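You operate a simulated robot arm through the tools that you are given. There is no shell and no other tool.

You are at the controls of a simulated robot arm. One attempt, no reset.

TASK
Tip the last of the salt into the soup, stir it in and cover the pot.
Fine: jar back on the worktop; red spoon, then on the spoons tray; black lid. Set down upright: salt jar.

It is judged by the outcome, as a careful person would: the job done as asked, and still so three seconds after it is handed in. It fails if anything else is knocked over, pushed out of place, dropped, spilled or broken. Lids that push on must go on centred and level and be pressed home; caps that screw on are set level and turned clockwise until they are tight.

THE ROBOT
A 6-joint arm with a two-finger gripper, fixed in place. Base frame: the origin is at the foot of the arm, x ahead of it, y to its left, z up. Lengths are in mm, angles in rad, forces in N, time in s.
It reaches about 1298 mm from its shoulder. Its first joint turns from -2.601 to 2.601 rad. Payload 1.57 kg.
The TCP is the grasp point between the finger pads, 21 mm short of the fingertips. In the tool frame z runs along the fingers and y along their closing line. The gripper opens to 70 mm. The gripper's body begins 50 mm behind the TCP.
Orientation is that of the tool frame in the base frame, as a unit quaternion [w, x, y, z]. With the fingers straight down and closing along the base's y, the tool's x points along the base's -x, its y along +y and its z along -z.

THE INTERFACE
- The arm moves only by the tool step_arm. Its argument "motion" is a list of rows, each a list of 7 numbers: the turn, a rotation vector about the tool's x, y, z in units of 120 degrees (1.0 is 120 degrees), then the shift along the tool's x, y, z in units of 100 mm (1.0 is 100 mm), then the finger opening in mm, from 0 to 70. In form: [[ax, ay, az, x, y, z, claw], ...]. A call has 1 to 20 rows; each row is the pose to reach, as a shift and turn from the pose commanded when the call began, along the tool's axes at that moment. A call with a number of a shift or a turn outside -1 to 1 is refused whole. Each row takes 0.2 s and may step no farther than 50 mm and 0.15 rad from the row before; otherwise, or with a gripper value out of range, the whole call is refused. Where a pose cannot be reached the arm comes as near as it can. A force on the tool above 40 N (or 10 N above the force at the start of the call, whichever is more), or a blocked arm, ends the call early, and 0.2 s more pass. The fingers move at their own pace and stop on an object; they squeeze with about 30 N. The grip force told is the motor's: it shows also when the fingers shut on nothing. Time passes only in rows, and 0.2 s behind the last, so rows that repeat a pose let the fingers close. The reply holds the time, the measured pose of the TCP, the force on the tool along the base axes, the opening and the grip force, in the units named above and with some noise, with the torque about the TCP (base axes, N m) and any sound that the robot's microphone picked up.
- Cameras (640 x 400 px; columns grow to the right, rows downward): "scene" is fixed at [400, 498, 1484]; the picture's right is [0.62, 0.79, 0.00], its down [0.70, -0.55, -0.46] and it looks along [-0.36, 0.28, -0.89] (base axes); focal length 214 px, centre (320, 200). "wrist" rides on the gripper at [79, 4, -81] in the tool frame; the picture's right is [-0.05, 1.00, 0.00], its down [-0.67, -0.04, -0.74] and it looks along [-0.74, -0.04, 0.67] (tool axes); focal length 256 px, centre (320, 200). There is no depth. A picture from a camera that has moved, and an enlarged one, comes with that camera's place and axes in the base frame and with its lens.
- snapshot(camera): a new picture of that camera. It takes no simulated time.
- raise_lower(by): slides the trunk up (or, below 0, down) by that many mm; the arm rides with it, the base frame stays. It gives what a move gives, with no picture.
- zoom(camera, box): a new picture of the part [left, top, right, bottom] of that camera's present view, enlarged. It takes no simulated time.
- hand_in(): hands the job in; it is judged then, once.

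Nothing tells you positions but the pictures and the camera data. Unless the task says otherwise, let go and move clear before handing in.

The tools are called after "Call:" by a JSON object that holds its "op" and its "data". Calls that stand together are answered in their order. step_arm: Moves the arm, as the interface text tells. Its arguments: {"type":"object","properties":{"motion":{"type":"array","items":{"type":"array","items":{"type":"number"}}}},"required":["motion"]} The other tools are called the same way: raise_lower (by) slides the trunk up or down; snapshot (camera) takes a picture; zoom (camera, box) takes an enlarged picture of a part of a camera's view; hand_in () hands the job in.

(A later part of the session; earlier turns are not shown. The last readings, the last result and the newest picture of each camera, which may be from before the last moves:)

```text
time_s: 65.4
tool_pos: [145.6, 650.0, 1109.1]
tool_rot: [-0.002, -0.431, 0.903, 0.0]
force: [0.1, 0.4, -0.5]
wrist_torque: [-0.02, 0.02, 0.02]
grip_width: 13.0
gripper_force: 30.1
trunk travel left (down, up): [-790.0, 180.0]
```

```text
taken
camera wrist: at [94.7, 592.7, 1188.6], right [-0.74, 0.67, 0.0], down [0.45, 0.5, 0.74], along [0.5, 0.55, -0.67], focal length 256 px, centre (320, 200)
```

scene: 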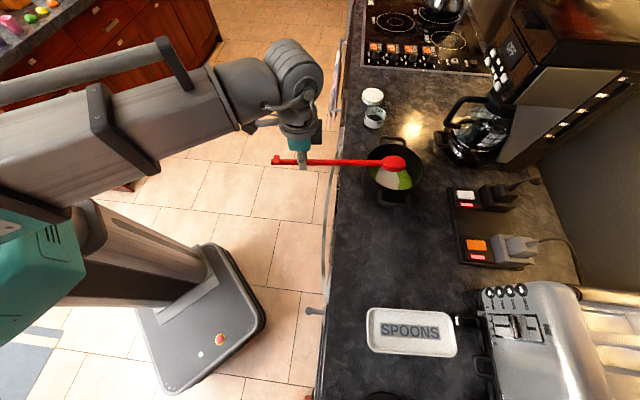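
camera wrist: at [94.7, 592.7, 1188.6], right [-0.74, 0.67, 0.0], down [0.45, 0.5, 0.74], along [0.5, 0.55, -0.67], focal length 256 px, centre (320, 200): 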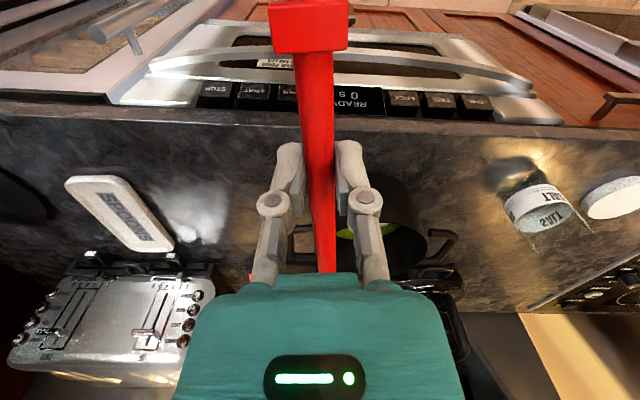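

The spoon is high over the counter here with room to turn. I'll turn about the vertical so the bowl swings round toward the robot's side.

Call:
{"op": "step_arm", "data": {"motion": [[0, 0, 0.06, 0, 0, 0, 5], [0, 0, 0.12, 0, 0, 0, 5], [0, 0, 0.18, 0, 0, 0, 5], [0, 0, 0.25, 0, 0, 0, 5], [0, 0, 0.32, 0, 0, 0, 5], [0, 0, 0.39, 0, 0, 0, 5], [0, 0, 0.46, 0, 0, 0, 5], [0, 0, 0.53, 0, 0, 0, 5], [0, 0, 0.6, 0, 0, 0, 5], [0, 0, 0.67, 0, 0, 0, 5], [0, 0, 0.74, 0, 0, 0, 5], [0, 0, 0.81, 0, 0, 0, 5], [0, 0, 0.88, 0, 0, 0, 5], [0, 0, 0.94, 0, 0, 0, 5], [0, 0, 0.98, 0, 0, 0, 5]]}}

Call:
{"op": "snapshot", "data": {"camera": "scene"}}

Call:
{"op": "snapshot", "data": {"camera": "wrist"}}

```text
time_s: 68.6
tool_pos: [148.1, 651.8, 1108.9]
tool_rot: [0.0, 0.549, 0.836, -0.001]
force: [-1.4, -0.6, -0.3]
wrist_torque: [0.05, -0.01, -0.01]
grip_width: 13.0
gripper_force: 30.0
trunk travel left (down, up): [-790.0, 180.0]
```

```text
taken
```

scene: 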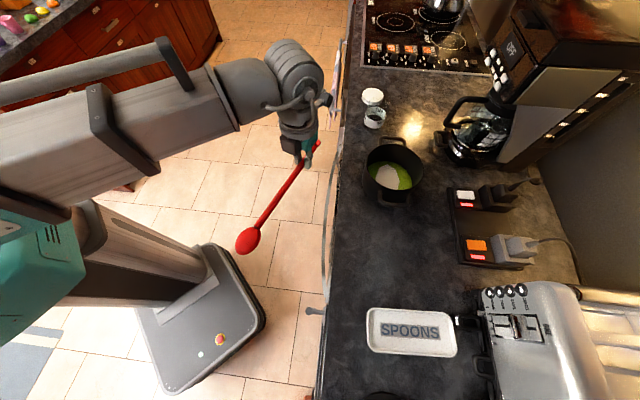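

```text
taken
camera wrist: at [121.5, 726.1, 1188.6], right [0.94, 0.35, 0.0], down [0.23, -0.63, 0.74], along [0.26, -0.7, -0.67], focal length 256 px, centre (320, 200)
```

wrist: 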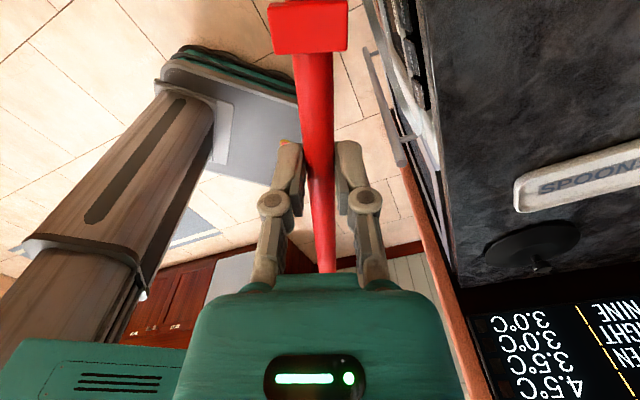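

The bowl now points back toward the robot side, clear of everything. I'll finish the turn and then pitch the fingers up to level, which brings the spoon to hang vertically, bowl down, in front of the counter.

Call:
{"op": "step_arm", "data": {"motion": [[0, 0, 0.06, 0, 0, 0, 5], [0, 0, 0.12, 0, 0, 0, 5], [0, 0, 0.15, 0, 0, 0, 5]]}}

Call:
{"op": "step_arm", "data": {"motion": [[0, 0.06, 0, 0, 0, 0, 5], [0, 0.12, 0, 0, 0, 0, 5], [0, 0.19, 0, 0, 0, 0, 5], [0, 0.26, 0, 0, 0, 0, 5], [0, 0.33, 0, 0, 0, 0, 5], [0, 0.4, 0, 0, 0, 0, 5], [0, 0.47, 0, 0, 0, 0, 5], [0, 0.54, 0, 0, 0, 0, 5], [0, 0.61, 0, 0, 0, 0, 5], [0, 0.67, 0, 0, 0, 0, 5], [0, 0.72, 0, 0, 0, 0, 5], [0, 0.75, 0, 0, 0, 0, 5]]}}

Call:
{"op": "snapshot", "data": {"camera": "scene"}}

Call:
{"op": "snapshot", "data": {"camera": "wrist"}}

```text
time_s: 69.4
tool_pos: [148.4, 650.9, 1109.3]
tool_rot: [-0.002, 0.673, 0.739, -0.001]
force: [-0.1, -0.2, -0.8]
wrist_torque: [0.02, -0.02, 0.0]
grip_width: 12.7
gripper_force: 30.1
trunk travel left (down, up): [-790.0, 180.0]
```

```text
time_s: 72.0
tool_pos: [149.1, 658.7, 1294.0]
tool_rot: [0.523, -0.478, -0.522, -0.475]
force: [0.0, 1.1, -0.2]
wrist_torque: [0.03, 0.01, 0.0]
grip_width: 13.0
gripper_force: 30.4
out of reach, approached as far as the arm can: row 2, 3, 4, 5, 6, 7, 8, 9, 10, 11, 12
trunk travel left (down, up): [-790.0, 180.0]
```

```text
taken
```

scene: 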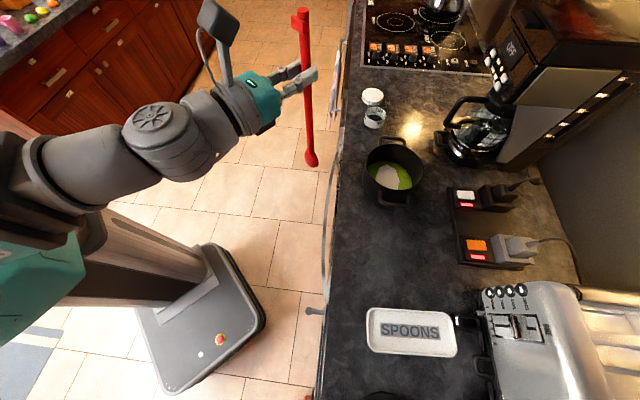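

```text
taken
camera wrist: at [163.1, 579.8, 1372.7], right [0.99, 0.09, -0.06], down [0.03, -0.75, -0.67], along [-0.1, 0.66, -0.74], focal length 256 px, centre (320, 200)
```

wrist: 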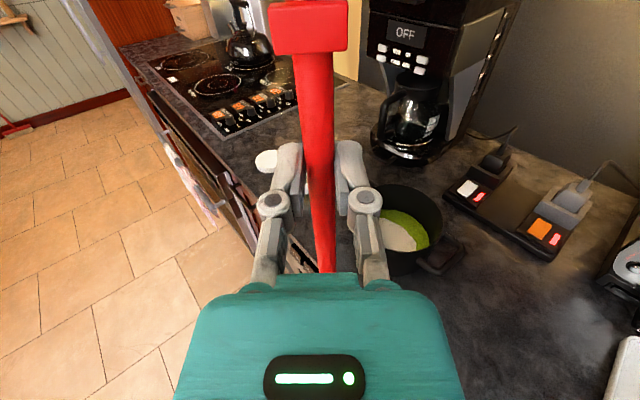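

The spoon hangs vertically, bowl down, with its tip near z 1070, just as computed. I'll move it out over the pot centre at this height.

Call:
{"op": "step_arm", "data": {"motion": [[0, 0, 0, 0, 0.12, 0.18, 5], [0, 0, 0, 0, 0.3, 0.45, 5], [0, 0, 0, 0, 0.48, 0.73, 5], [0, 0, 0, 0, 0.63, 0.96, 5]]}}

Call:
{"op": "step_arm", "data": {"motion": [[0, 0, 0, 0, 0.15, 0.23, 5], [0, 0, 0, 0, 0.33, 0.5, 5], [0, 0, 0, 0, 0.5, 0.76, 5], [0, 0, 0, 0, 0.6, 0.92, 5], [0, 0, 0, 0, 0.63, 0.96, 5]]}}

Call:
{"op": "snapshot", "data": {"camera": "scene"}}

Call:
{"op": "snapshot", "data": {"camera": "wrist"}}

Call:
{"op": "zoom", "data": {"camera": "scene", "box": [330, 90, 470, 230]}}

```text
time_s: 73.0
tool_pos: [202.8, 762.6, 1295.3]
tool_rot: [0.523, -0.476, -0.523, -0.475]
force: [-0.5, 0.1, -0.2]
wrist_torque: [0.0, 0.0, 0.02]
grip_width: 13.1
gripper_force: 29.8
trunk travel left (down, up): [-790.0, 180.0]
```

```text
time_s: 74.2
tool_pos: [257.4, 863.8, 1294.3]
tool_rot: [0.523, -0.479, -0.522, -0.474]
force: [0.1, 0.2, -0.5]
wrist_torque: [0.0, -0.01, 0.0]
grip_width: 12.8
gripper_force: 30.2
trunk travel left (down, up): [-790.0, 180.0]
```

```text
taken
```

scene: 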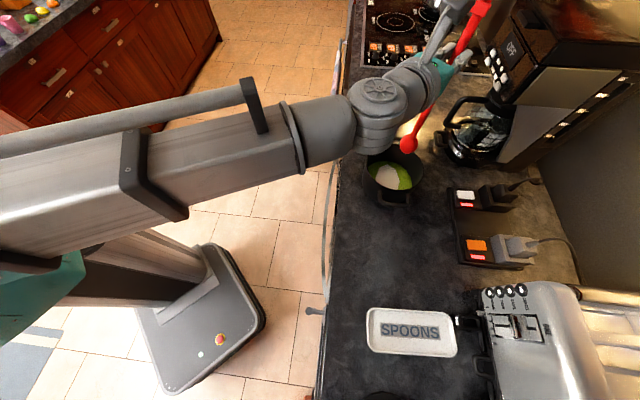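

```text
taken
camera wrist: at [270.9, 784.2, 1372.6], right [0.99, 0.09, -0.06], down [0.03, -0.75, -0.66], along [-0.1, 0.66, -0.75], focal length 256 px, centre (320, 200)
```

wrist: 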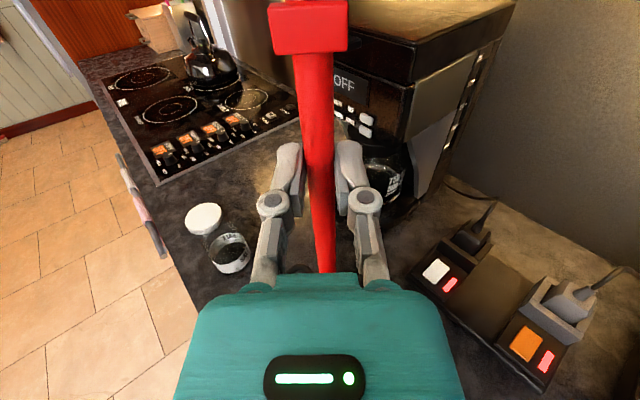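

```text
2.86 times, centred on (400, 160) of scene
camera zoom: at [400.0, 498.0, 1484.0], right [0.62, 0.79, 0.0], down [0.7, -0.55, -0.46], along [-0.36, 0.28, -0.89], focal length 613 px, centre (91, 314)
```

zoom: 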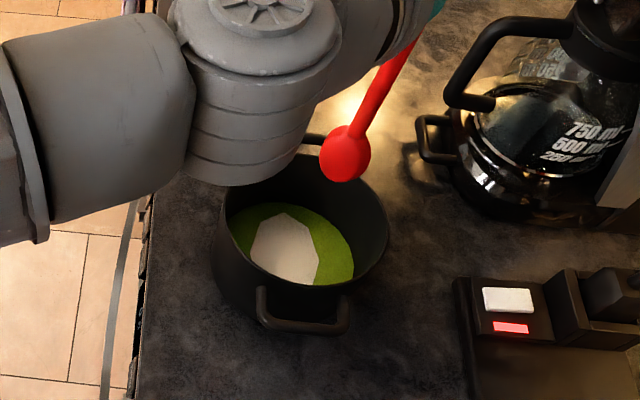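

The spoon is over the pot's centre. The soup surface works out near z 948, so I'll lower until the tip is just above it and check clearances first.

Call:
{"op": "raise_lower", "data": {"by": -108}}

Call:
{"op": "zoom", "data": {"camera": "scene", "box": [330, 90, 470, 230]}}

Call:
{"op": "snapshot", "data": {"camera": "wrist"}}

```text
time_s: 75.6
tool_pos: [257.3, 863.2, 1187.6]
tool_rot: [0.523, -0.478, -0.522, -0.475]
force: [0.0, -0.1, -0.5]
wrist_torque: [0.01, -0.01, 0.02]
grip_width: 13.0
gripper_force: 30.0
trunk travel left (down, up): [-682.0, 288.0]
```

```text
2.86 times, centred on (400, 160) of scene
camera zoom: at [400.0, 498.0, 1484.0], right [0.62, 0.79, 0.0], down [0.7, -0.55, -0.46], along [-0.36, 0.28, -0.89], focal length 613 px, centre (91, 314)
```

zoom: 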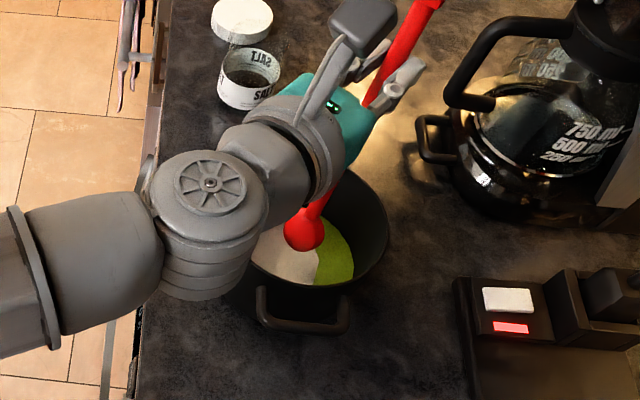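

```text
taken
camera wrist: at [270.8, 783.9, 1264.7], right [0.99, 0.09, -0.06], down [0.03, -0.75, -0.66], along [-0.1, 0.66, -0.75], focal length 256 px, centre (320, 200)
```

wrist: 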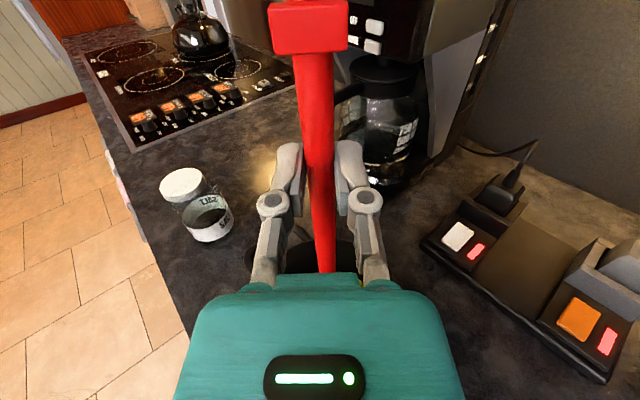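

The bowl is inside the pot, just above the soup at its centre. I'll lower it into the soup in small steps and watch the force for the pot floor.

Call:
{"op": "raise_lower", "data": {"by": -18}}

Call:
{"op": "raise_lower", "data": {"by": -3}}

Call:
{"op": "raise_lower", "data": {"by": -2}}

Call:
{"op": "zoom", "data": {"camera": "scene", "box": [350, 110, 450, 210]}}

```text
time_s: 76.2
tool_pos: [257.6, 863.8, 1168.4]
tool_rot: [0.523, -0.478, -0.523, -0.474]
force: [-0.1, -0.4, -0.2]
wrist_torque: [-0.03, -0.01, 0.0]
grip_width: 13.0
gripper_force: 30.1
trunk travel left (down, up): [-664.0, 306.0]
```

```text
time_s: 76.8
tool_pos: [257.6, 864.0, 1164.2]
tool_rot: [0.523, -0.477, -0.523, -0.475]
force: [-0.4, -0.3, -1.1]
wrist_torque: [0.0, 0.01, -0.01]
grip_width: 12.9
gripper_force: 30.2
trunk travel left (down, up): [-661.0, 309.0]
```

```text
time_s: 77.3
tool_pos: [258.0, 863.6, 1163.3]
tool_rot: [0.523, -0.477, -0.523, -0.474]
force: [0.6, -0.6, -0.7]
wrist_torque: [0.03, -0.03, -0.02]
grip_width: 13.0
gripper_force: 29.9
trunk travel left (down, up): [-659.0, 311.0]
```

```text
4.00 times, centred on (400, 160) of scene
camera zoom: at [400.0, 498.0, 1484.0], right [0.62, 0.79, 0.0], down [0.7, -0.55, -0.46], along [-0.36, 0.28, -0.89], focal length 858 px, centre (0, 360)
```

zoom: 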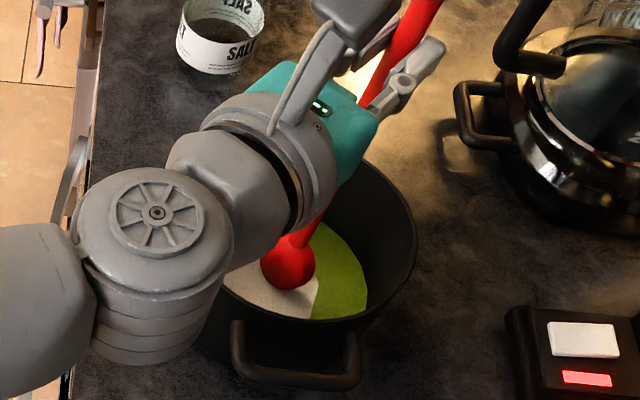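

No contact yet. I'll zoom in to see whether the bowl is in the soup.

Call:
{"op": "zoom", "data": {"camera": "scene", "box": [372, 155, 422, 195]}}

```text
10.00 times, centred on (397, 175) of scene
camera zoom: at [400.0, 498.0, 1484.0], right [0.62, 0.79, 0.0], down [0.7, -0.55, -0.46], along [-0.36, 0.28, -0.89], focal length 2145 px, centre (-450, 450)
```

zoom: 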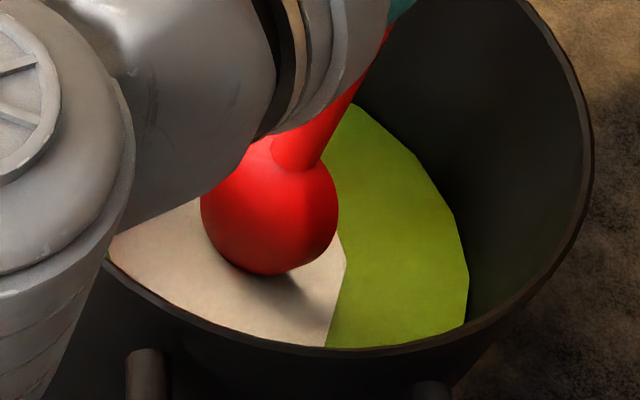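

The bowl's outline is still whole with a small shadow beside it, so the soup surface is a little lower than I estimated. I'll lower in small steps.

Call:
{"op": "raise_lower", "data": {"by": -4}}

Call:
{"op": "zoom", "data": {"camera": "scene", "box": [372, 155, 422, 195]}}

Call:
{"op": "raise_lower", "data": {"by": -4}}

Call:
{"op": "zoom", "data": {"camera": "scene", "box": [372, 155, 422, 195]}}

```text
time_s: 77.8
tool_pos: [257.8, 862.9, 1159.5]
tool_rot: [0.523, -0.477, -0.523, -0.475]
force: [-0.5, -0.1, -1.0]
wrist_torque: [-0.01, -0.03, 0.01]
grip_width: 12.6
gripper_force: 30.1
trunk travel left (down, up): [-655.0, 315.0]
```

```text
10.00 times, centred on (397, 175) of scene
camera zoom: at [400.0, 498.0, 1484.0], right [0.62, 0.79, 0.0], down [0.7, -0.55, -0.46], along [-0.36, 0.28, -0.89], focal length 2145 px, centre (-450, 450)
```

zoom: 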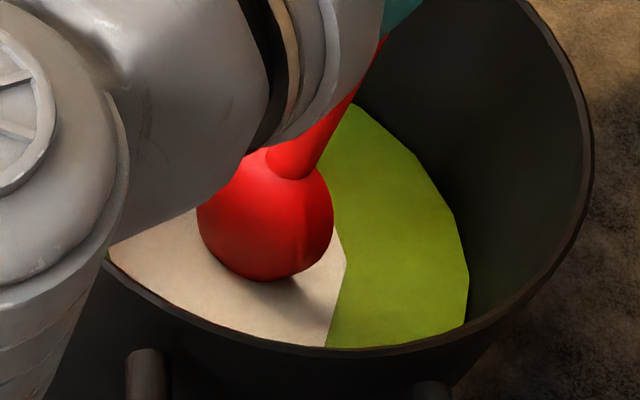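

```text
time_s: 78.3
tool_pos: [258.6, 862.2, 1155.6]
tool_rot: [0.523, -0.477, -0.523, -0.474]
force: [0.3, 0.4, -0.4]
wrist_torque: [-0.05, 0.0, 0.01]
grip_width: 13.1
gripper_force: 29.9
trunk travel left (down, up): [-651.0, 319.0]
```

```text
10.00 times, centred on (397, 175) of scene
camera zoom: at [400.0, 498.0, 1484.0], right [0.62, 0.79, 0.0], down [0.7, -0.55, -0.46], along [-0.36, 0.28, -0.89], focal length 2145 px, centre (-450, 450)
```

zoom: 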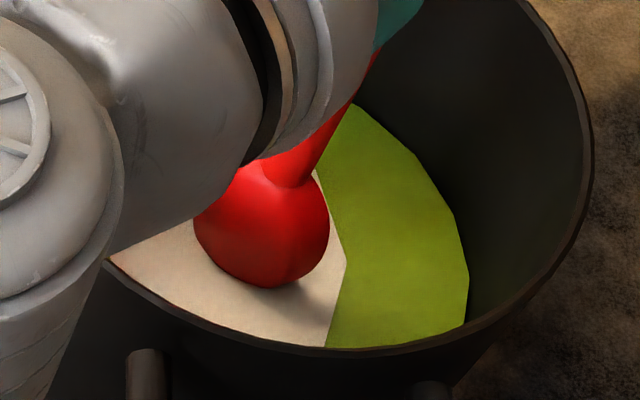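

Still not touching the soup surface by the look of the shadow. I'll continue down in 3 mm steps, watching the force and the picture.

Call:
{"op": "raise_lower", "data": {"by": -4}}

Call:
{"op": "raise_lower", "data": {"by": -3}}

Call:
{"op": "zoom", "data": {"camera": "scene", "box": [372, 155, 422, 195]}}

```text
time_s: 78.9
tool_pos: [256.3, 860.5, 1154.5]
tool_rot: [0.524, -0.476, -0.522, -0.475]
force: [0.1, 2.0, 33.2]
wrist_torque: [0.97, 0.03, -0.02]
grip_width: 13.0
gripper_force: 30.6
trunk travel left (down, up): [-647.0, 323.0]
```

```text
time_s: 79.2
tool_pos: [258.1, 859.9, 1154.0]
tool_rot: [0.526, -0.477, -0.52, -0.475]
force: [-0.2, -1.3, 35.5]
wrist_torque: [0.41, -0.12, 0.03]
grip_width: 12.9
gripper_force: 29.5
trunk travel left (down, up): [-647.0, 323.0]
stopped: the force on the tool passed its limit at 47 N (the readings are from after the stop); the commanded pose is now the measured one
```

```text
10.00 times, centred on (397, 175) of scene
camera zoom: at [400.0, 498.0, 1484.0], right [0.62, 0.79, 0.0], down [0.7, -0.55, -0.46], along [-0.36, 0.28, -0.89], focal length 2145 px, centre (-450, 450)
```

zoom: 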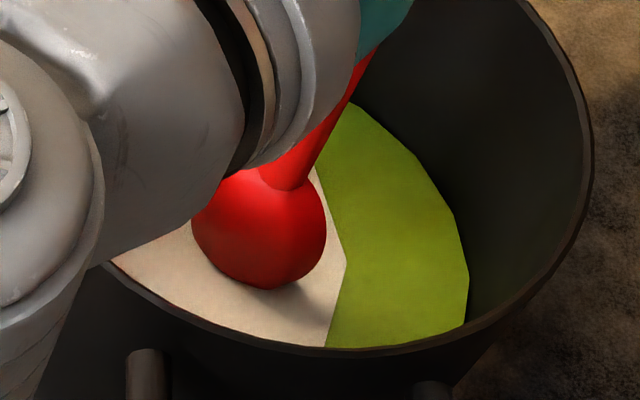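

The spoon touched the pot floor (33 N), so I'll raise it 4 mm to just clear the bottom and check that the spoon still sits right in the grip.

Call:
{"op": "raise_lower", "data": {"by": 4}}

Call:
{"op": "zoom", "data": {"camera": "scene", "box": [372, 155, 422, 195]}}

Call:
{"op": "zoom", "data": {"camera": "scene", "box": [350, 70, 450, 210]}}

Call:
{"op": "snapshot", "data": {"camera": "wrist"}}

```text
time_s: 79.8
tool_pos: [257.4, 862.7, 1155.4]
tool_rot: [0.524, -0.477, -0.523, -0.474]
force: [0.2, -1.8, 2.9]
wrist_torque: [-0.3, -0.05, 0.02]
grip_width: 12.9
gripper_force: 30.2
trunk travel left (down, up): [-651.0, 319.0]
```

```text
10.00 times, centred on (397, 175) of scene
camera zoom: at [400.0, 498.0, 1484.0], right [0.62, 0.79, 0.0], down [0.7, -0.55, -0.46], along [-0.36, 0.28, -0.89], focal length 2145 px, centre (-450, 450)
```

zoom: 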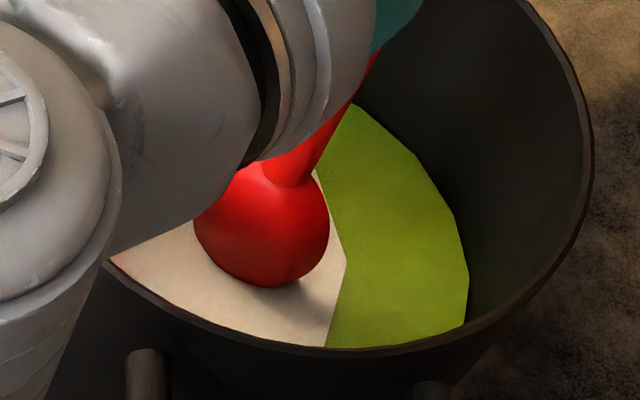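

```text
2.86 times, centred on (400, 140) of scene
camera zoom: at [400.0, 498.0, 1484.0], right [0.62, 0.79, 0.0], down [0.7, -0.55, -0.46], along [-0.36, 0.28, -0.89], focal length 613 px, centre (91, 371)
```

zoom: 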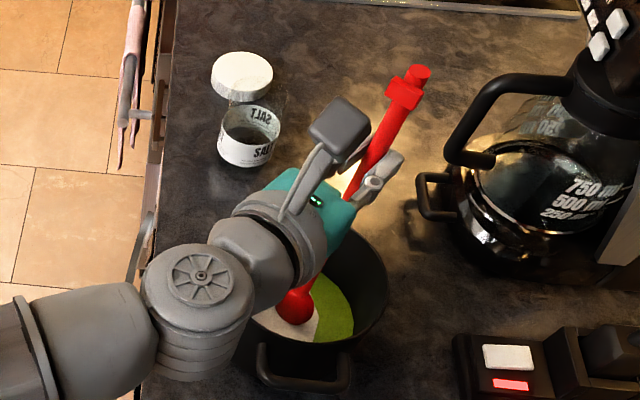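

```text
taken
camera wrist: at [270.9, 783.7, 1233.0], right [0.99, 0.09, -0.06], down [0.03, -0.75, -0.67], along [-0.11, 0.66, -0.74], focal length 256 px, centre (320, 200)
```

wrist: 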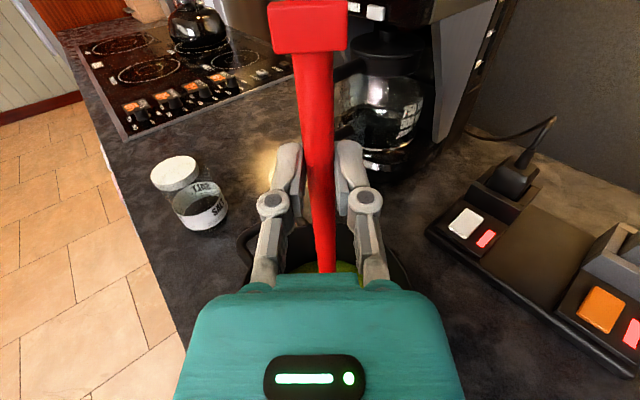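

The spoon is still straight in the grip and just brushes the bottom. I'll raise 1 mm and make two gentle stirring circles of 28 mm radius, then look at the salt.

Call:
{"op": "raise_lower", "data": {"by": 1}}

Call:
{"op": "step_arm", "data": {"motion": [[0, 0, 0, 0, 0, 0.12, 5], [0, 0, 0, 0, 0, 0.24, 5], [0, 0, 0, 0, 0.18, 0.174, 5], [0, 0, 0, 0, 0.276, 0.009, 5], [0, 0, 0, 0, 0.242, -0.18, 5], [0, 0, 0, 0, 0.096, -0.303, 5], [0, 0, 0, 0, -0.096, -0.303, 5], [0, 0, 0, 0, -0.242, -0.18, 5], [0, 0, 0, 0, -0.276, 0.009, 5], [0, 0, 0, 0, -0.18, 0.174, 5], [0, 0, 0, 0, 0, 0.24, 5], [0, 0, 0, 0, 0, 0.1, 5], [0, 0, 0, 0, 0, 0, 5]]}}

Call:
{"op": "zoom", "data": {"camera": "scene", "box": [360, 130, 430, 210]}}

Call:
{"op": "snapshot", "data": {"camera": "wrist"}}

```text
time_s: 80.3
tool_pos: [258.1, 863.3, 1157.8]
tool_rot: [0.523, -0.478, -0.522, -0.475]
force: [0.0, -0.3, -0.5]
wrist_torque: [0.01, 0.02, 0.04]
grip_width: 12.9
gripper_force: 30.2
trunk travel left (down, up): [-652.0, 318.0]
```

```text
time_s: 83.1
tool_pos: [258.5, 863.1, 1156.1]
tool_rot: [0.524, -0.477, -0.522, -0.474]
force: [0.4, 0.0, -0.3]
wrist_torque: [-0.05, 0.02, -0.02]
grip_width: 13.1
gripper_force: 30.1
trunk travel left (down, up): [-652.0, 318.0]
```

```text
5.00 times, centred on (395, 170) of scene
camera zoom: at [400.0, 498.0, 1484.0], right [0.62, 0.79, 0.0], down [0.7, -0.55, -0.46], along [-0.36, 0.28, -0.89], focal length 1072 px, centre (-55, 350)
```

zoom: 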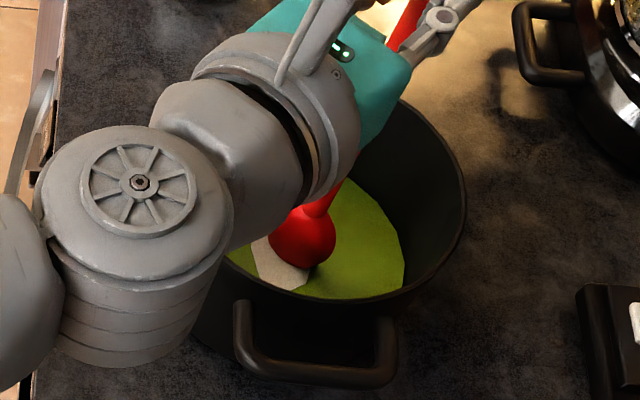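

```text
taken
camera wrist: at [271.9, 783.7, 1234.3], right [0.99, 0.09, -0.06], down [0.03, -0.75, -0.67], along [-0.11, 0.66, -0.74], focal length 256 px, centre (320, 200)
```

wrist: 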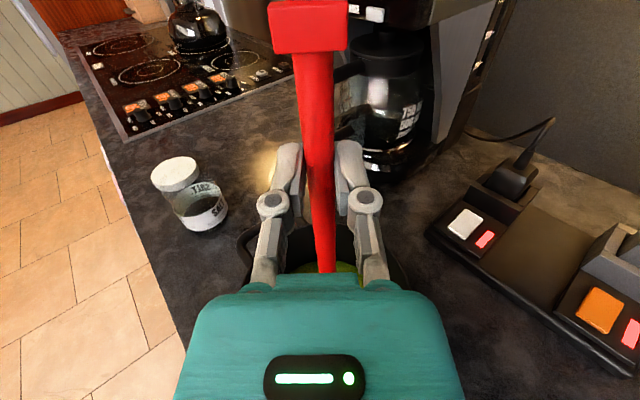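

The salt patch has shrunk visibly, so the stirring works. I'll do more circles.

Call:
{"op": "step_arm", "data": {"motion": [[0, 0, 0, 0, 0, 0.24, 5], [0, 0, 0, 0, 0.18, 0.174, 5], [0, 0, 0, 0, 0.276, 0.009, 5], [0, 0, 0, 0, 0.242, -0.18, 5], [0, 0, 0, 0, 0.096, -0.303, 5], [0, 0, 0, 0, -0.096, -0.303, 5], [0, 0, 0, 0, -0.242, -0.18, 5], [0, 0, 0, 0, -0.276, 0.009, 5], [0, 0, 0, 0, -0.18, 0.174, 5], [0, 0, 0, 0, 0, 0.24, 5], [0, 0, 0, 0, 0.18, 0.174, 5], [0, 0, 0, 0, 0.276, 0.009, 5], [0, 0, 0, 0, 0.242, -0.18, 5], [0, 0, 0, 0, 0.096, -0.303, 5], [0, 0, 0, 0, -0.096, -0.303, 5], [0, 0, 0, 0, -0.242, -0.18, 5], [0, 0, 0, 0, -0.276, 0.009, 5], [0, 0, 0, 0, -0.18, 0.174, 5], [0, 0, 0, 0, 0, 0.24, 5], [0, 0, 0, 0, 0, 0, 5]]}}

Call:
{"op": "zoom", "data": {"camera": "scene", "box": [360, 130, 430, 210]}}

Call:
{"op": "step_arm", "data": {"motion": [[0, 0, 0, 0, 0, 0.24, 5], [0, 0, 0, 0, 0.18, 0.174, 5], [0, 0, 0, 0, 0.276, 0.009, 5], [0, 0, 0, 0, 0.242, -0.18, 5], [0, 0, 0, 0, 0.096, -0.303, 5], [0, 0, 0, 0, -0.096, -0.303, 5], [0, 0, 0, 0, -0.242, -0.18, 5], [0, 0, 0, 0, -0.276, 0.009, 5], [0, 0, 0, 0, -0.18, 0.174, 5], [0, 0, 0, 0, 0, 0.24, 5], [0, 0, 0, 0, 0.18, 0.174, 5], [0, 0, 0, 0, 0.276, 0.009, 5], [0, 0, 0, 0, 0.242, -0.18, 5], [0, 0, 0, 0, 0.096, -0.303, 5], [0, 0, 0, 0, -0.096, -0.303, 5], [0, 0, 0, 0, -0.242, -0.18, 5], [0, 0, 0, 0, -0.276, 0.009, 5], [0, 0, 0, 0, -0.18, 0.174, 5], [0, 0, 0, 0, 0, 0.24, 5], [0, 0, 0, 0, 0, 0, 5]]}}

Call:
{"op": "zoom", "data": {"camera": "scene", "box": [360, 130, 430, 210]}}

```text
time_s: 87.3
tool_pos: [256.7, 862.8, 1156.5]
tool_rot: [0.524, -0.477, -0.523, -0.474]
force: [0.9, 0.1, -0.8]
wrist_torque: [-0.02, 0.01, 0.01]
grip_width: 13.0
gripper_force: 29.6
trunk travel left (down, up): [-652.0, 318.0]
```

```text
5.00 times, centred on (395, 170) of scene
camera zoom: at [400.0, 498.0, 1484.0], right [0.62, 0.79, 0.0], down [0.7, -0.55, -0.46], along [-0.36, 0.28, -0.89], focal length 1072 px, centre (-55, 350)
```

zoom: 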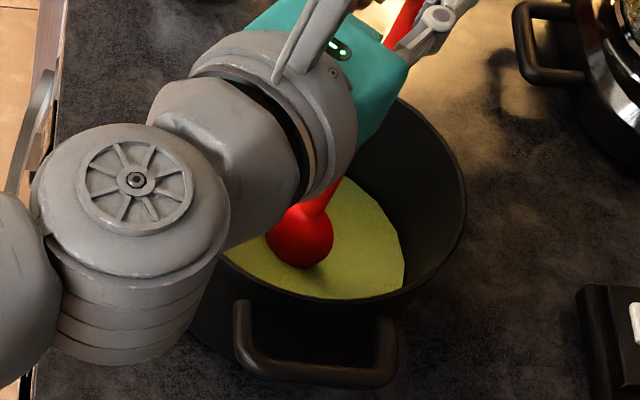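

```text
time_s: 91.5
tool_pos: [258.1, 863.9, 1156.1]
tool_rot: [0.524, -0.477, -0.522, -0.475]
force: [0.2, 0.4, -0.3]
wrist_torque: [-0.03, -0.02, 0.01]
grip_width: 12.7
gripper_force: 30.1
trunk travel left (down, up): [-652.0, 318.0]
```

```text
5.00 times, centred on (395, 170) of scene
camera zoom: at [400.0, 498.0, 1484.0], right [0.62, 0.79, 0.0], down [0.7, -0.55, -0.46], along [-0.36, 0.28, -0.89], focal length 1072 px, centre (-55, 350)
```

zoom: 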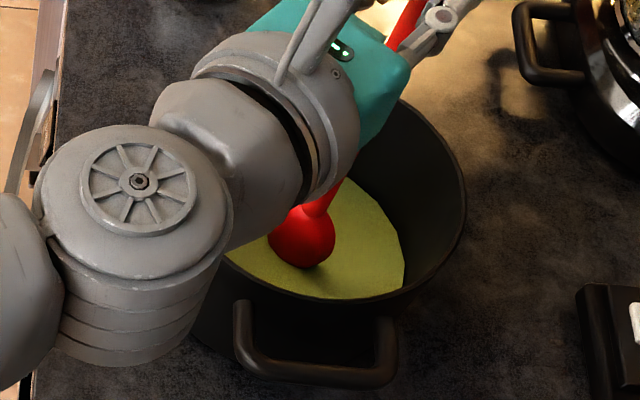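

The salt has blended in and the soup is an even colour. I'll lift the spoon straight up out of the pot and let it pause above it.

Call:
{"op": "raise_lower", "data": {"by": 138}}

Call:
{"op": "step_arm", "data": {"motion": [[0, 0, 0, 0, 0, 0, 5], [0, 0, 0, 0, 0, 0, 5], [0, 0, 0, 0, 0, 0, 5], [0, 0, 0, 0, 0, 0, 5], [0, 0, 0, 0, 0, 0, 5]]}}

Call:
{"op": "snapshot", "data": {"camera": "scene"}}

Call:
{"op": "zoom", "data": {"camera": "scene", "box": [340, 110, 440, 210]}}

```text
time_s: 93.1
tool_pos: [257.6, 863.2, 1295.0]
tool_rot: [0.524, -0.477, -0.522, -0.474]
force: [0.5, 0.1, -0.5]
wrist_torque: [0.01, 0.0, 0.0]
grip_width: 13.3
gripper_force: 29.5
trunk travel left (down, up): [-790.0, 180.0]
```

```text
time_s: 94.3
tool_pos: [258.3, 864.1, 1294.3]
tool_rot: [0.524, -0.477, -0.522, -0.475]
force: [-0.1, 0.1, 0.4]
wrist_torque: [-0.03, -0.01, -0.01]
grip_width: 13.1
gripper_force: 30.0
trunk travel left (down, up): [-790.0, 180.0]
```

```text
taken
```

scene: 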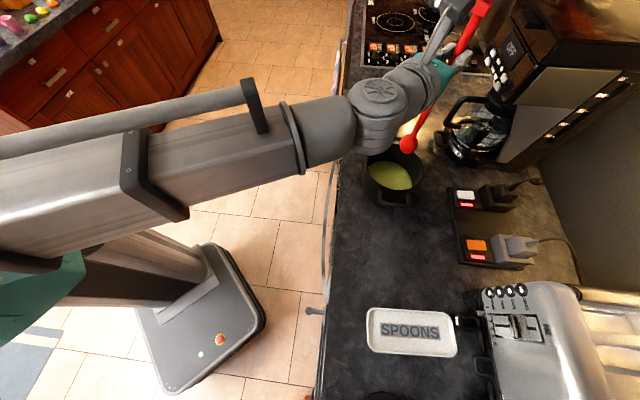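

```text
4.00 times, centred on (390, 160) of scene
camera zoom: at [400.0, 498.0, 1484.0], right [0.62, 0.79, 0.0], down [0.7, -0.55, -0.46], along [-0.36, 0.28, -0.89], focal length 858 px, centre (40, 360)
```

zoom: 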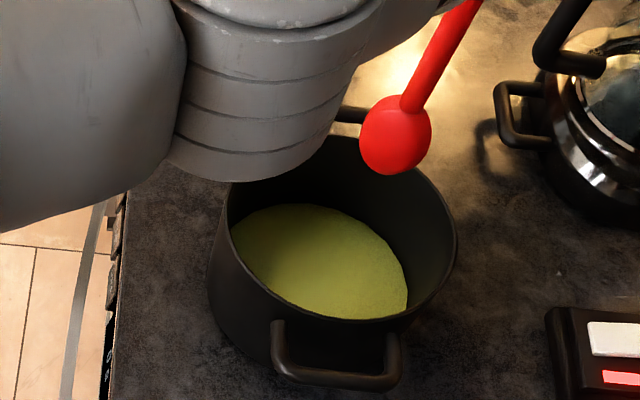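

The soup is even and the pot unmoved. I'll bring the spoon back over the open floor in front of the counter, then reverse the reorientation.

Call:
{"op": "step_arm", "data": {"motion": [[0, 0, 0, 0, -0.12, -0.18, 5], [0, 0, 0, 0, -0.3, -0.45, 5], [0, 0, 0, 0, -0.48, -0.73, 5], [0, 0, 0, 0, -0.63, -0.96, 5]]}}

Call:
{"op": "step_arm", "data": {"motion": [[0, 0, 0, 0, -0.15, -0.23, 5], [0, 0, 0, 0, -0.33, -0.5, 5], [0, 0, 0, 0, -0.5, -0.76, 5], [0, 0, 0, 0, -0.6, -0.92, 5], [0, 0, 0, 0, -0.63, -0.96, 5]]}}

Call:
{"op": "step_arm", "data": {"motion": [[0, -0.06, 0, 0, 0, 0, 5], [0, -0.12, 0, 0, 0, 0, 5], [0, -0.19, 0, 0, 0, 0, 5], [0, -0.26, 0, 0, 0, 0, 5], [0, -0.33, 0, 0, 0, 0, 5], [0, -0.4, 0, 0, 0, 0, 5], [0, -0.47, 0, 0, 0, 0, 5], [0, -0.54, 0, 0, 0, 0, 5], [0, -0.61, 0, 0, 0, 0, 5], [0, -0.67, 0, 0, 0, 0, 5], [0, -0.72, 0, 0, 0, 0, 5], [0, -0.75, 0, 0, 0, 0, 5]]}}

Call:
{"op": "snapshot", "data": {"camera": "scene"}}

```text
time_s: 95.3
tool_pos: [203.5, 761.2, 1293.2]
tool_rot: [0.524, -0.477, -0.522, -0.475]
force: [0.5, 0.3, -0.9]
wrist_torque: [-0.03, 0.0, 0.0]
grip_width: 13.1
gripper_force: 30.5
trunk travel left (down, up): [-790.0, 180.0]
```

```text
time_s: 96.5
tool_pos: [149.0, 660.9, 1294.3]
tool_rot: [0.524, -0.477, -0.522, -0.475]
force: [-0.9, 0.4, -0.4]
wrist_torque: [-0.04, 0.02, -0.01]
grip_width: 13.0
gripper_force: 29.9
trunk travel left (down, up): [-790.0, 180.0]
```

```text
time_s: 99.1
tool_pos: [149.9, 656.5, 1107.6]
tool_rot: [-0.001, 0.673, 0.74, -0.003]
force: [0.4, 0.2, -0.1]
wrist_torque: [0.03, 0.02, 0.0]
grip_width: 13.1
gripper_force: 30.3
out of reach, approached as far as the arm can: row 1, 2, 3, 4, 5, 6, 7, 8, 9, 10, 11, 12
trunk travel left (down, up): [-790.0, 180.0]
```

```text
taken
```

scene: 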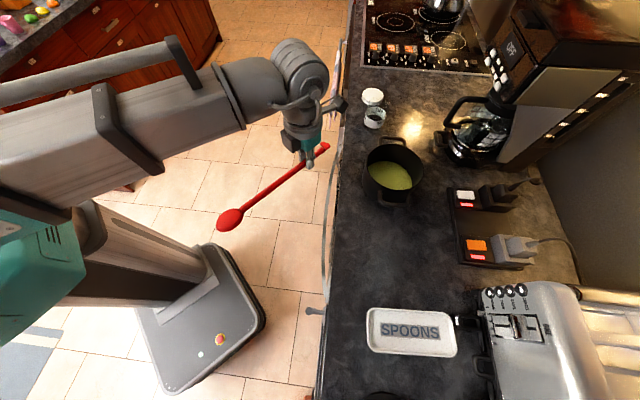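

The spoon is level again. I'll turn it back to point outward along the tray's long axis (azimuth about 50°).

Call:
{"op": "step_arm", "data": {"motion": [[0, 0, -0.06, 0, 0, 0, 5], [0, 0, -0.12, 0, 0, 0, 5], [0, 0, -0.19, 0, 0, 0, 5], [0, 0, -0.26, 0, 0, 0, 5], [0, 0, -0.33, 0, 0, 0, 5], [0, 0, -0.4, 0, 0, 0, 5], [0, 0, -0.47, 0, 0, 0, 5], [0, 0, -0.54, 0, 0, 0, 5], [0, 0, -0.61, 0, 0, 0, 5], [0, 0, -0.68, 0, 0, 0, 5], [0, 0, -0.75, 0, 0, 0, 5], [0, 0, -0.82, 0, 0, 0, 5], [0, 0, -0.88, 0, 0, 0, 5], [0, 0, -0.94, 0, 0, 0, 5], [0, 0, -0.98, 0, 0, 0, 5]]}}

Call:
{"op": "step_arm", "data": {"motion": [[0, 0, -0.06, 0, 0, 0, 5], [0, 0, -0.11, 0, 0, 0, 5], [0, 0, -0.143, 0, 0, 0, 5]]}}

Call:
{"op": "snapshot", "data": {"camera": "scene"}}

Call:
{"op": "snapshot", "data": {"camera": "wrist"}}

```text
time_s: 102.3
tool_pos: [151.5, 658.5, 1107.9]
tool_rot: [-0.004, -0.285, 0.959, 0.0]
force: [-0.2, -0.4, -1.3]
wrist_torque: [-0.02, 0.02, 0.0]
grip_width: 13.0
gripper_force: 30.2
trunk travel left (down, up): [-790.0, 180.0]
```

```text
time_s: 103.1
tool_pos: [150.8, 661.2, 1108.6]
tool_rot: [-0.003, -0.425, 0.905, 0.001]
force: [-1.0, 0.0, -1.0]
wrist_torque: [-0.03, 0.01, 0.0]
grip_width: 12.9
gripper_force: 29.8
trunk travel left (down, up): [-790.0, 180.0]
```

```text
taken
```

scene: 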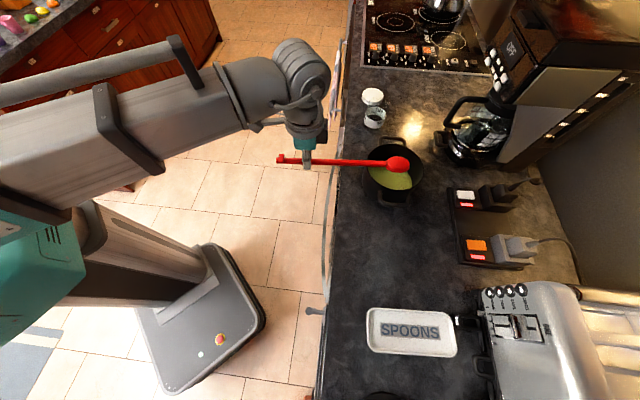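

```text
taken
camera wrist: at [98.1, 603.2, 1188.4], right [-0.73, 0.68, 0.0], down [0.46, 0.49, 0.74], along [0.5, 0.55, -0.67], focal length 256 px, centre (320, 200)
```

wrist: 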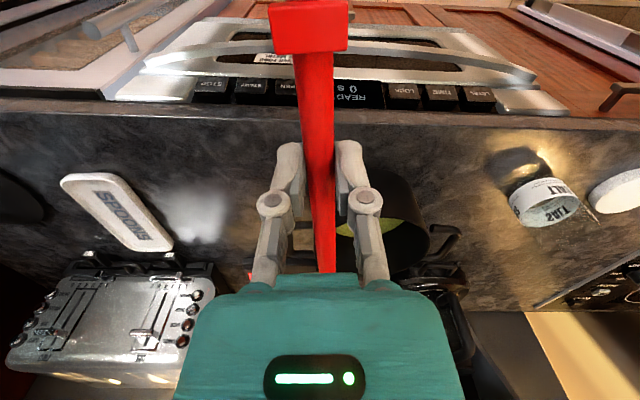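

The spoon points outward along azimuth 50°, and its bowl is where I computed. I'll carry it at this height over to above the tray in four moves; the toaster's levers are low and lie beyond the tray's far end.

Call:
{"op": "step_arm", "data": {"motion": [[0, 0, 0, -0.05, -0.2, 0, 5], [0, 0, 0, -0.11, -0.45, 0, 5], [0, 0, 0, -0.17, -0.7, 0, 5], [0, 0, 0, -0.21, -0.9, 0, 5]]}}

Call:
{"op": "step_arm", "data": {"motion": [[0, 0, 0, -0.05, -0.2, 0, 5], [0, 0, 0, -0.11, -0.45, 0, 5], [0, 0, 0, -0.17, -0.7, 0, 5], [0, 0, 0, -0.21, -0.9, 0, 5]]}}

Call:
{"op": "step_arm", "data": {"motion": [[0, 0, 0, -0.05, -0.2, 0, 5], [0, 0, 0, -0.11, -0.45, 0, 5], [0, 0, 0, -0.17, -0.7, 0, 5], [0, 0, 0, -0.21, -0.9, 0, 5]]}}

Call:
{"op": "snapshot", "data": {"camera": "scene"}}

Call:
{"op": "snapshot", "data": {"camera": "wrist"}}

```text
time_s: 104.1
tool_pos: [235.3, 618.4, 1109.8]
tool_rot: [-0.003, -0.424, 0.906, 0.0]
force: [-0.7, 0.3, -0.1]
wrist_torque: [-0.02, 0.02, 0.02]
grip_width: 12.9
gripper_force: 30.0
trunk travel left (down, up): [-790.0, 180.0]
```

```text
time_s: 105.1
tool_pos: [316.6, 577.5, 1108.1]
tool_rot: [-0.003, -0.424, 0.906, 0.001]
force: [-0.5, 0.1, -1.0]
wrist_torque: [-0.03, 0.02, 0.03]
grip_width: 12.8
gripper_force: 30.7
trunk travel left (down, up): [-790.0, 180.0]
```

```text
time_s: 106.1
tool_pos: [399.6, 535.7, 1108.2]
tool_rot: [-0.003, -0.424, 0.906, 0.001]
force: [0.4, 1.0, -0.8]
wrist_torque: [-0.03, 0.04, 0.01]
grip_width: 13.0
gripper_force: 29.9
trunk travel left (down, up): [-790.0, 180.0]
```

```text
taken
```

scene: 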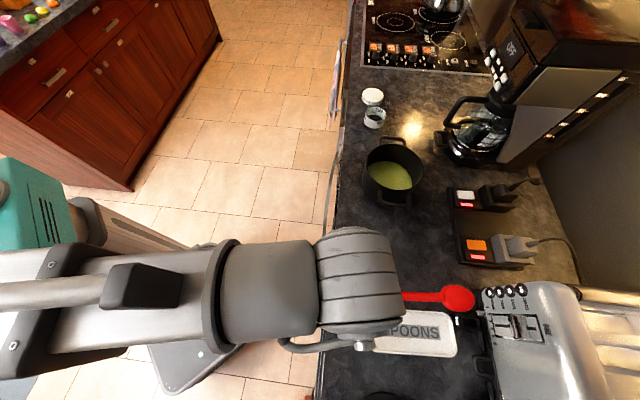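

```text
taken
camera wrist: at [346.7, 479.1, 1188.4], right [-0.73, 0.68, 0.0], down [0.46, 0.49, 0.74], along [0.5, 0.54, -0.67], focal length 256 px, centre (320, 200)
```

wrist: 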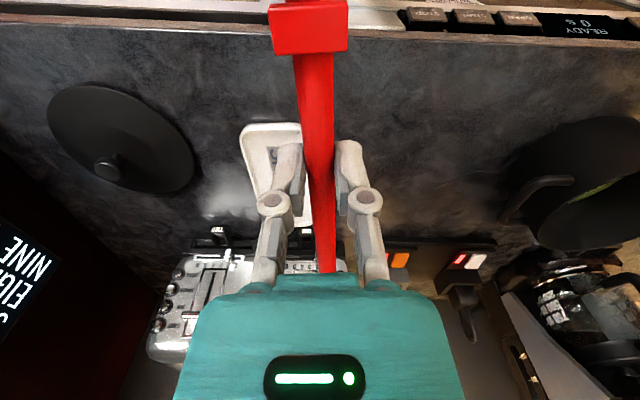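

Just short of the tray. I'll zoom on the tray's near end and the lid from this view before the final shift.

Call:
{"op": "zoom", "data": {"camera": "wrist", "box": [220, 100, 350, 260]}}

Call:
{"op": "zoom", "data": {"camera": "wrist", "box": [30, 70, 210, 210]}}

Call:
{"op": "zoom", "data": {"camera": "scene", "box": [340, 260, 520, 380]}}

```text
2.50 times, centred on (285, 180) of wrist
camera zoom: at [346.7, 479.1, 1188.4], right [-0.73, 0.68, 0.0], down [0.46, 0.49, 0.74], along [0.5, 0.54, -0.67], focal length 640 px, centre (408, 250)
```

zoom: 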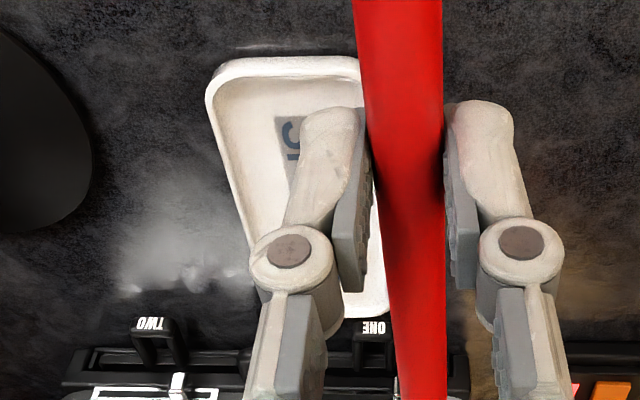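

```text
2.86 times, centred on (120, 140) of wrist
camera zoom: at [346.7, 479.1, 1188.4], right [-0.73, 0.68, 0.0], down [0.46, 0.49, 0.74], along [0.5, 0.54, -0.67], focal length 731 px, centre (891, 371)
```

zoom: 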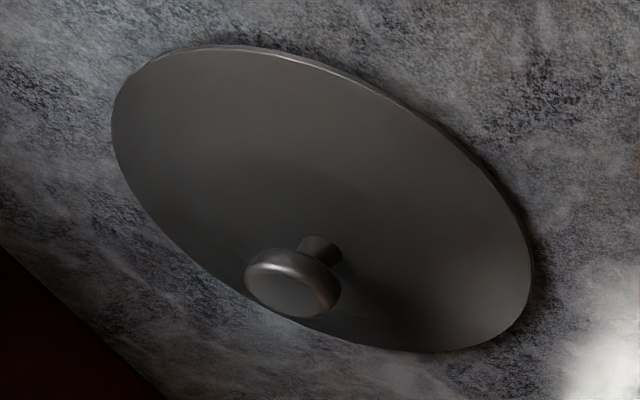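

```text
3.33 times, centred on (430, 320) of scene
camera zoom: at [400.0, 498.0, 1484.0], right [0.62, 0.79, 0.0], down [0.7, -0.55, -0.46], along [-0.36, 0.28, -0.89], focal length 715 px, centre (-47, -200)
```

zoom: 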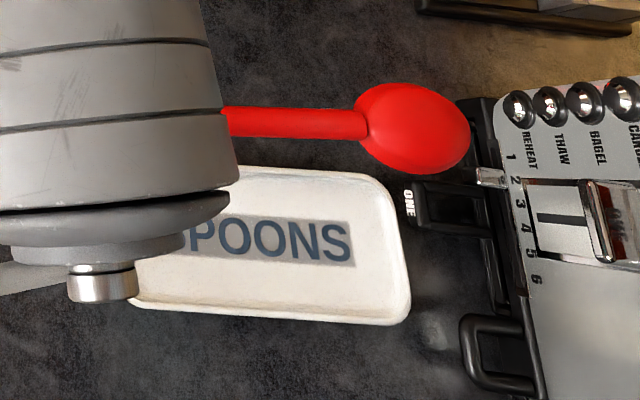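

Before moving on I want the toaster's height near the bowl's path. I'll zoom on its knobs from the wrist camera.

Call:
{"op": "zoom", "data": {"camera": "wrist", "box": [130, 220, 360, 370]}}

```text
2.67 times, centred on (245, 295) of wrist
camera zoom: at [346.7, 479.1, 1188.4], right [-0.73, 0.68, 0.0], down [0.46, 0.49, 0.74], along [0.5, 0.54, -0.67], focal length 683 px, centre (520, -53)
```

zoom: 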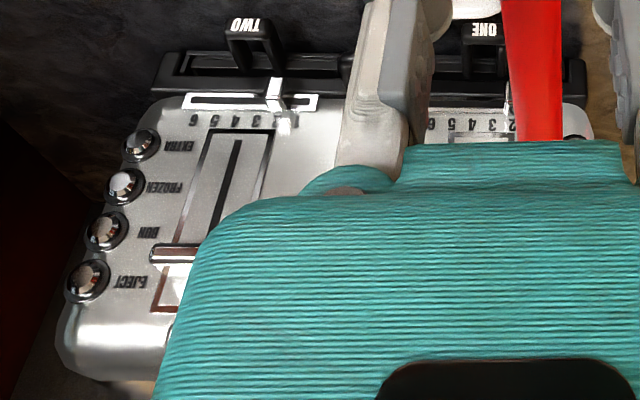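

The toaster's top is only about z 1000, well below the spoon, and the tray centre holds at about (554, 625). I'll make the last shift over the tray.

Call:
{"op": "step_arm", "data": {"motion": [[0, 0, 0, -0.05, -0.15, 0, 5], [0, 0, 0, -0.11, -0.32, 0, 5], [0, 0, 0, -0.17, -0.5, 0, 5], [0, 0, 0, -0.213, -0.617, 0, 5]]}}

Call:
{"op": "zoom", "data": {"camera": "scene", "box": [320, 260, 500, 400]}}

Call:
{"op": "snapshot", "data": {"camera": "wrist"}}

```text
time_s: 107.1
tool_pos: [460.3, 513.1, 1108.1]
tool_rot: [-0.003, -0.424, 0.905, 0.0]
force: [0.4, 0.0, -0.6]
wrist_torque: [-0.04, 0.02, -0.01]
grip_width: 13.0
gripper_force: 29.8
trunk travel left (down, up): [-790.0, 180.0]
```

```text
2.86 times, centred on (410, 330) of scene
camera zoom: at [400.0, 498.0, 1484.0], right [0.62, 0.79, 0.0], down [0.7, -0.55, -0.46], along [-0.36, 0.28, -0.89], focal length 613 px, centre (63, -171)
```

zoom: 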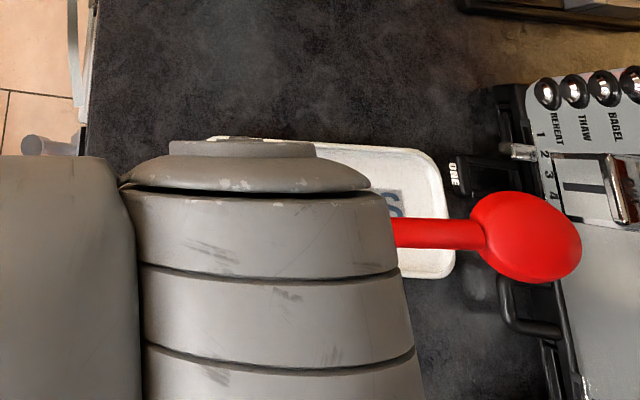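

```text
taken
camera wrist: at [407.5, 455.8, 1188.4], right [-0.73, 0.68, 0.0], down [0.46, 0.49, 0.74], along [0.5, 0.54, -0.67], focal length 256 px, centre (320, 200)
```

wrist: 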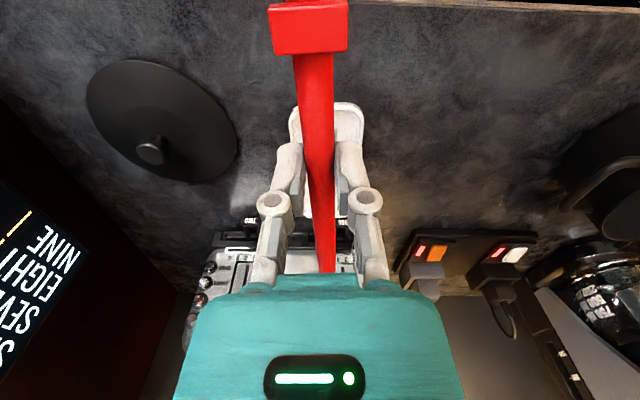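

The spoon lies over the tray. I'll zoom to check the lateral alignment with the tray before lowering.

Call:
{"op": "zoom", "data": {"camera": "wrist", "box": [270, 80, 390, 240]}}

```text
2.50 times, centred on (330, 160) of wrist
camera zoom: at [407.5, 455.8, 1188.4], right [-0.73, 0.68, 0.0], down [0.46, 0.49, 0.74], along [0.5, 0.54, -0.67], focal length 640 px, centre (295, 300)
```

zoom: 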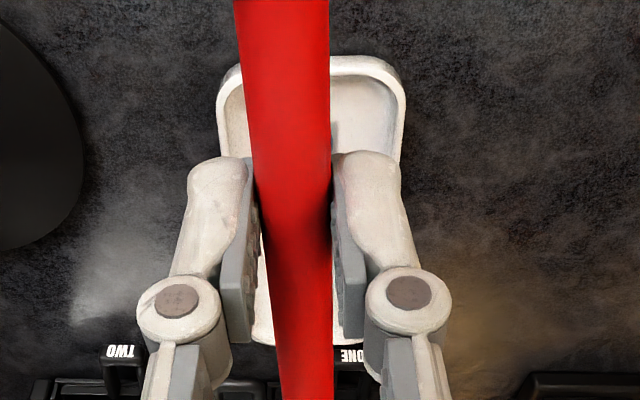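

The spoon is centred on the tray within about 2 mm. I'll lower 115 mm and look again.

Call:
{"op": "raise_lower", "data": {"by": -115}}

Call:
{"op": "zoom", "data": {"camera": "scene", "box": [320, 260, 500, 400]}}

Call:
{"op": "snapshot", "data": {"camera": "wrist"}}

```text
time_s: 108.6
tool_pos: [458.7, 511.9, 993.5]
tool_rot: [-0.003, -0.424, 0.906, 0.0]
force: [-0.3, 0.1, 0.1]
wrist_torque: [-0.06, 0.02, -0.03]
grip_width: 13.0
gripper_force: 30.4
trunk travel left (down, up): [-675.0, 295.0]
```

```text
2.86 times, centred on (410, 330) of scene
camera zoom: at [400.0, 498.0, 1484.0], right [0.62, 0.79, 0.0], down [0.7, -0.55, -0.46], along [-0.36, 0.28, -0.89], focal length 613 px, centre (63, -171)
```

zoom: 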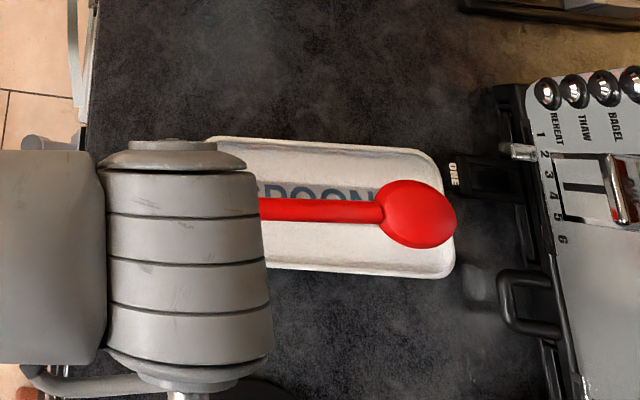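

```text
taken
camera wrist: at [407.3, 455.7, 1073.5], right [-0.73, 0.68, 0.0], down [0.46, 0.49, 0.74], along [0.5, 0.54, -0.67], focal length 256 px, centre (320, 200)
```

wrist: 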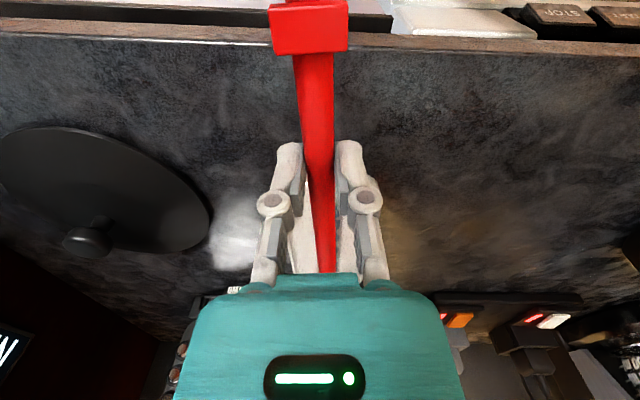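

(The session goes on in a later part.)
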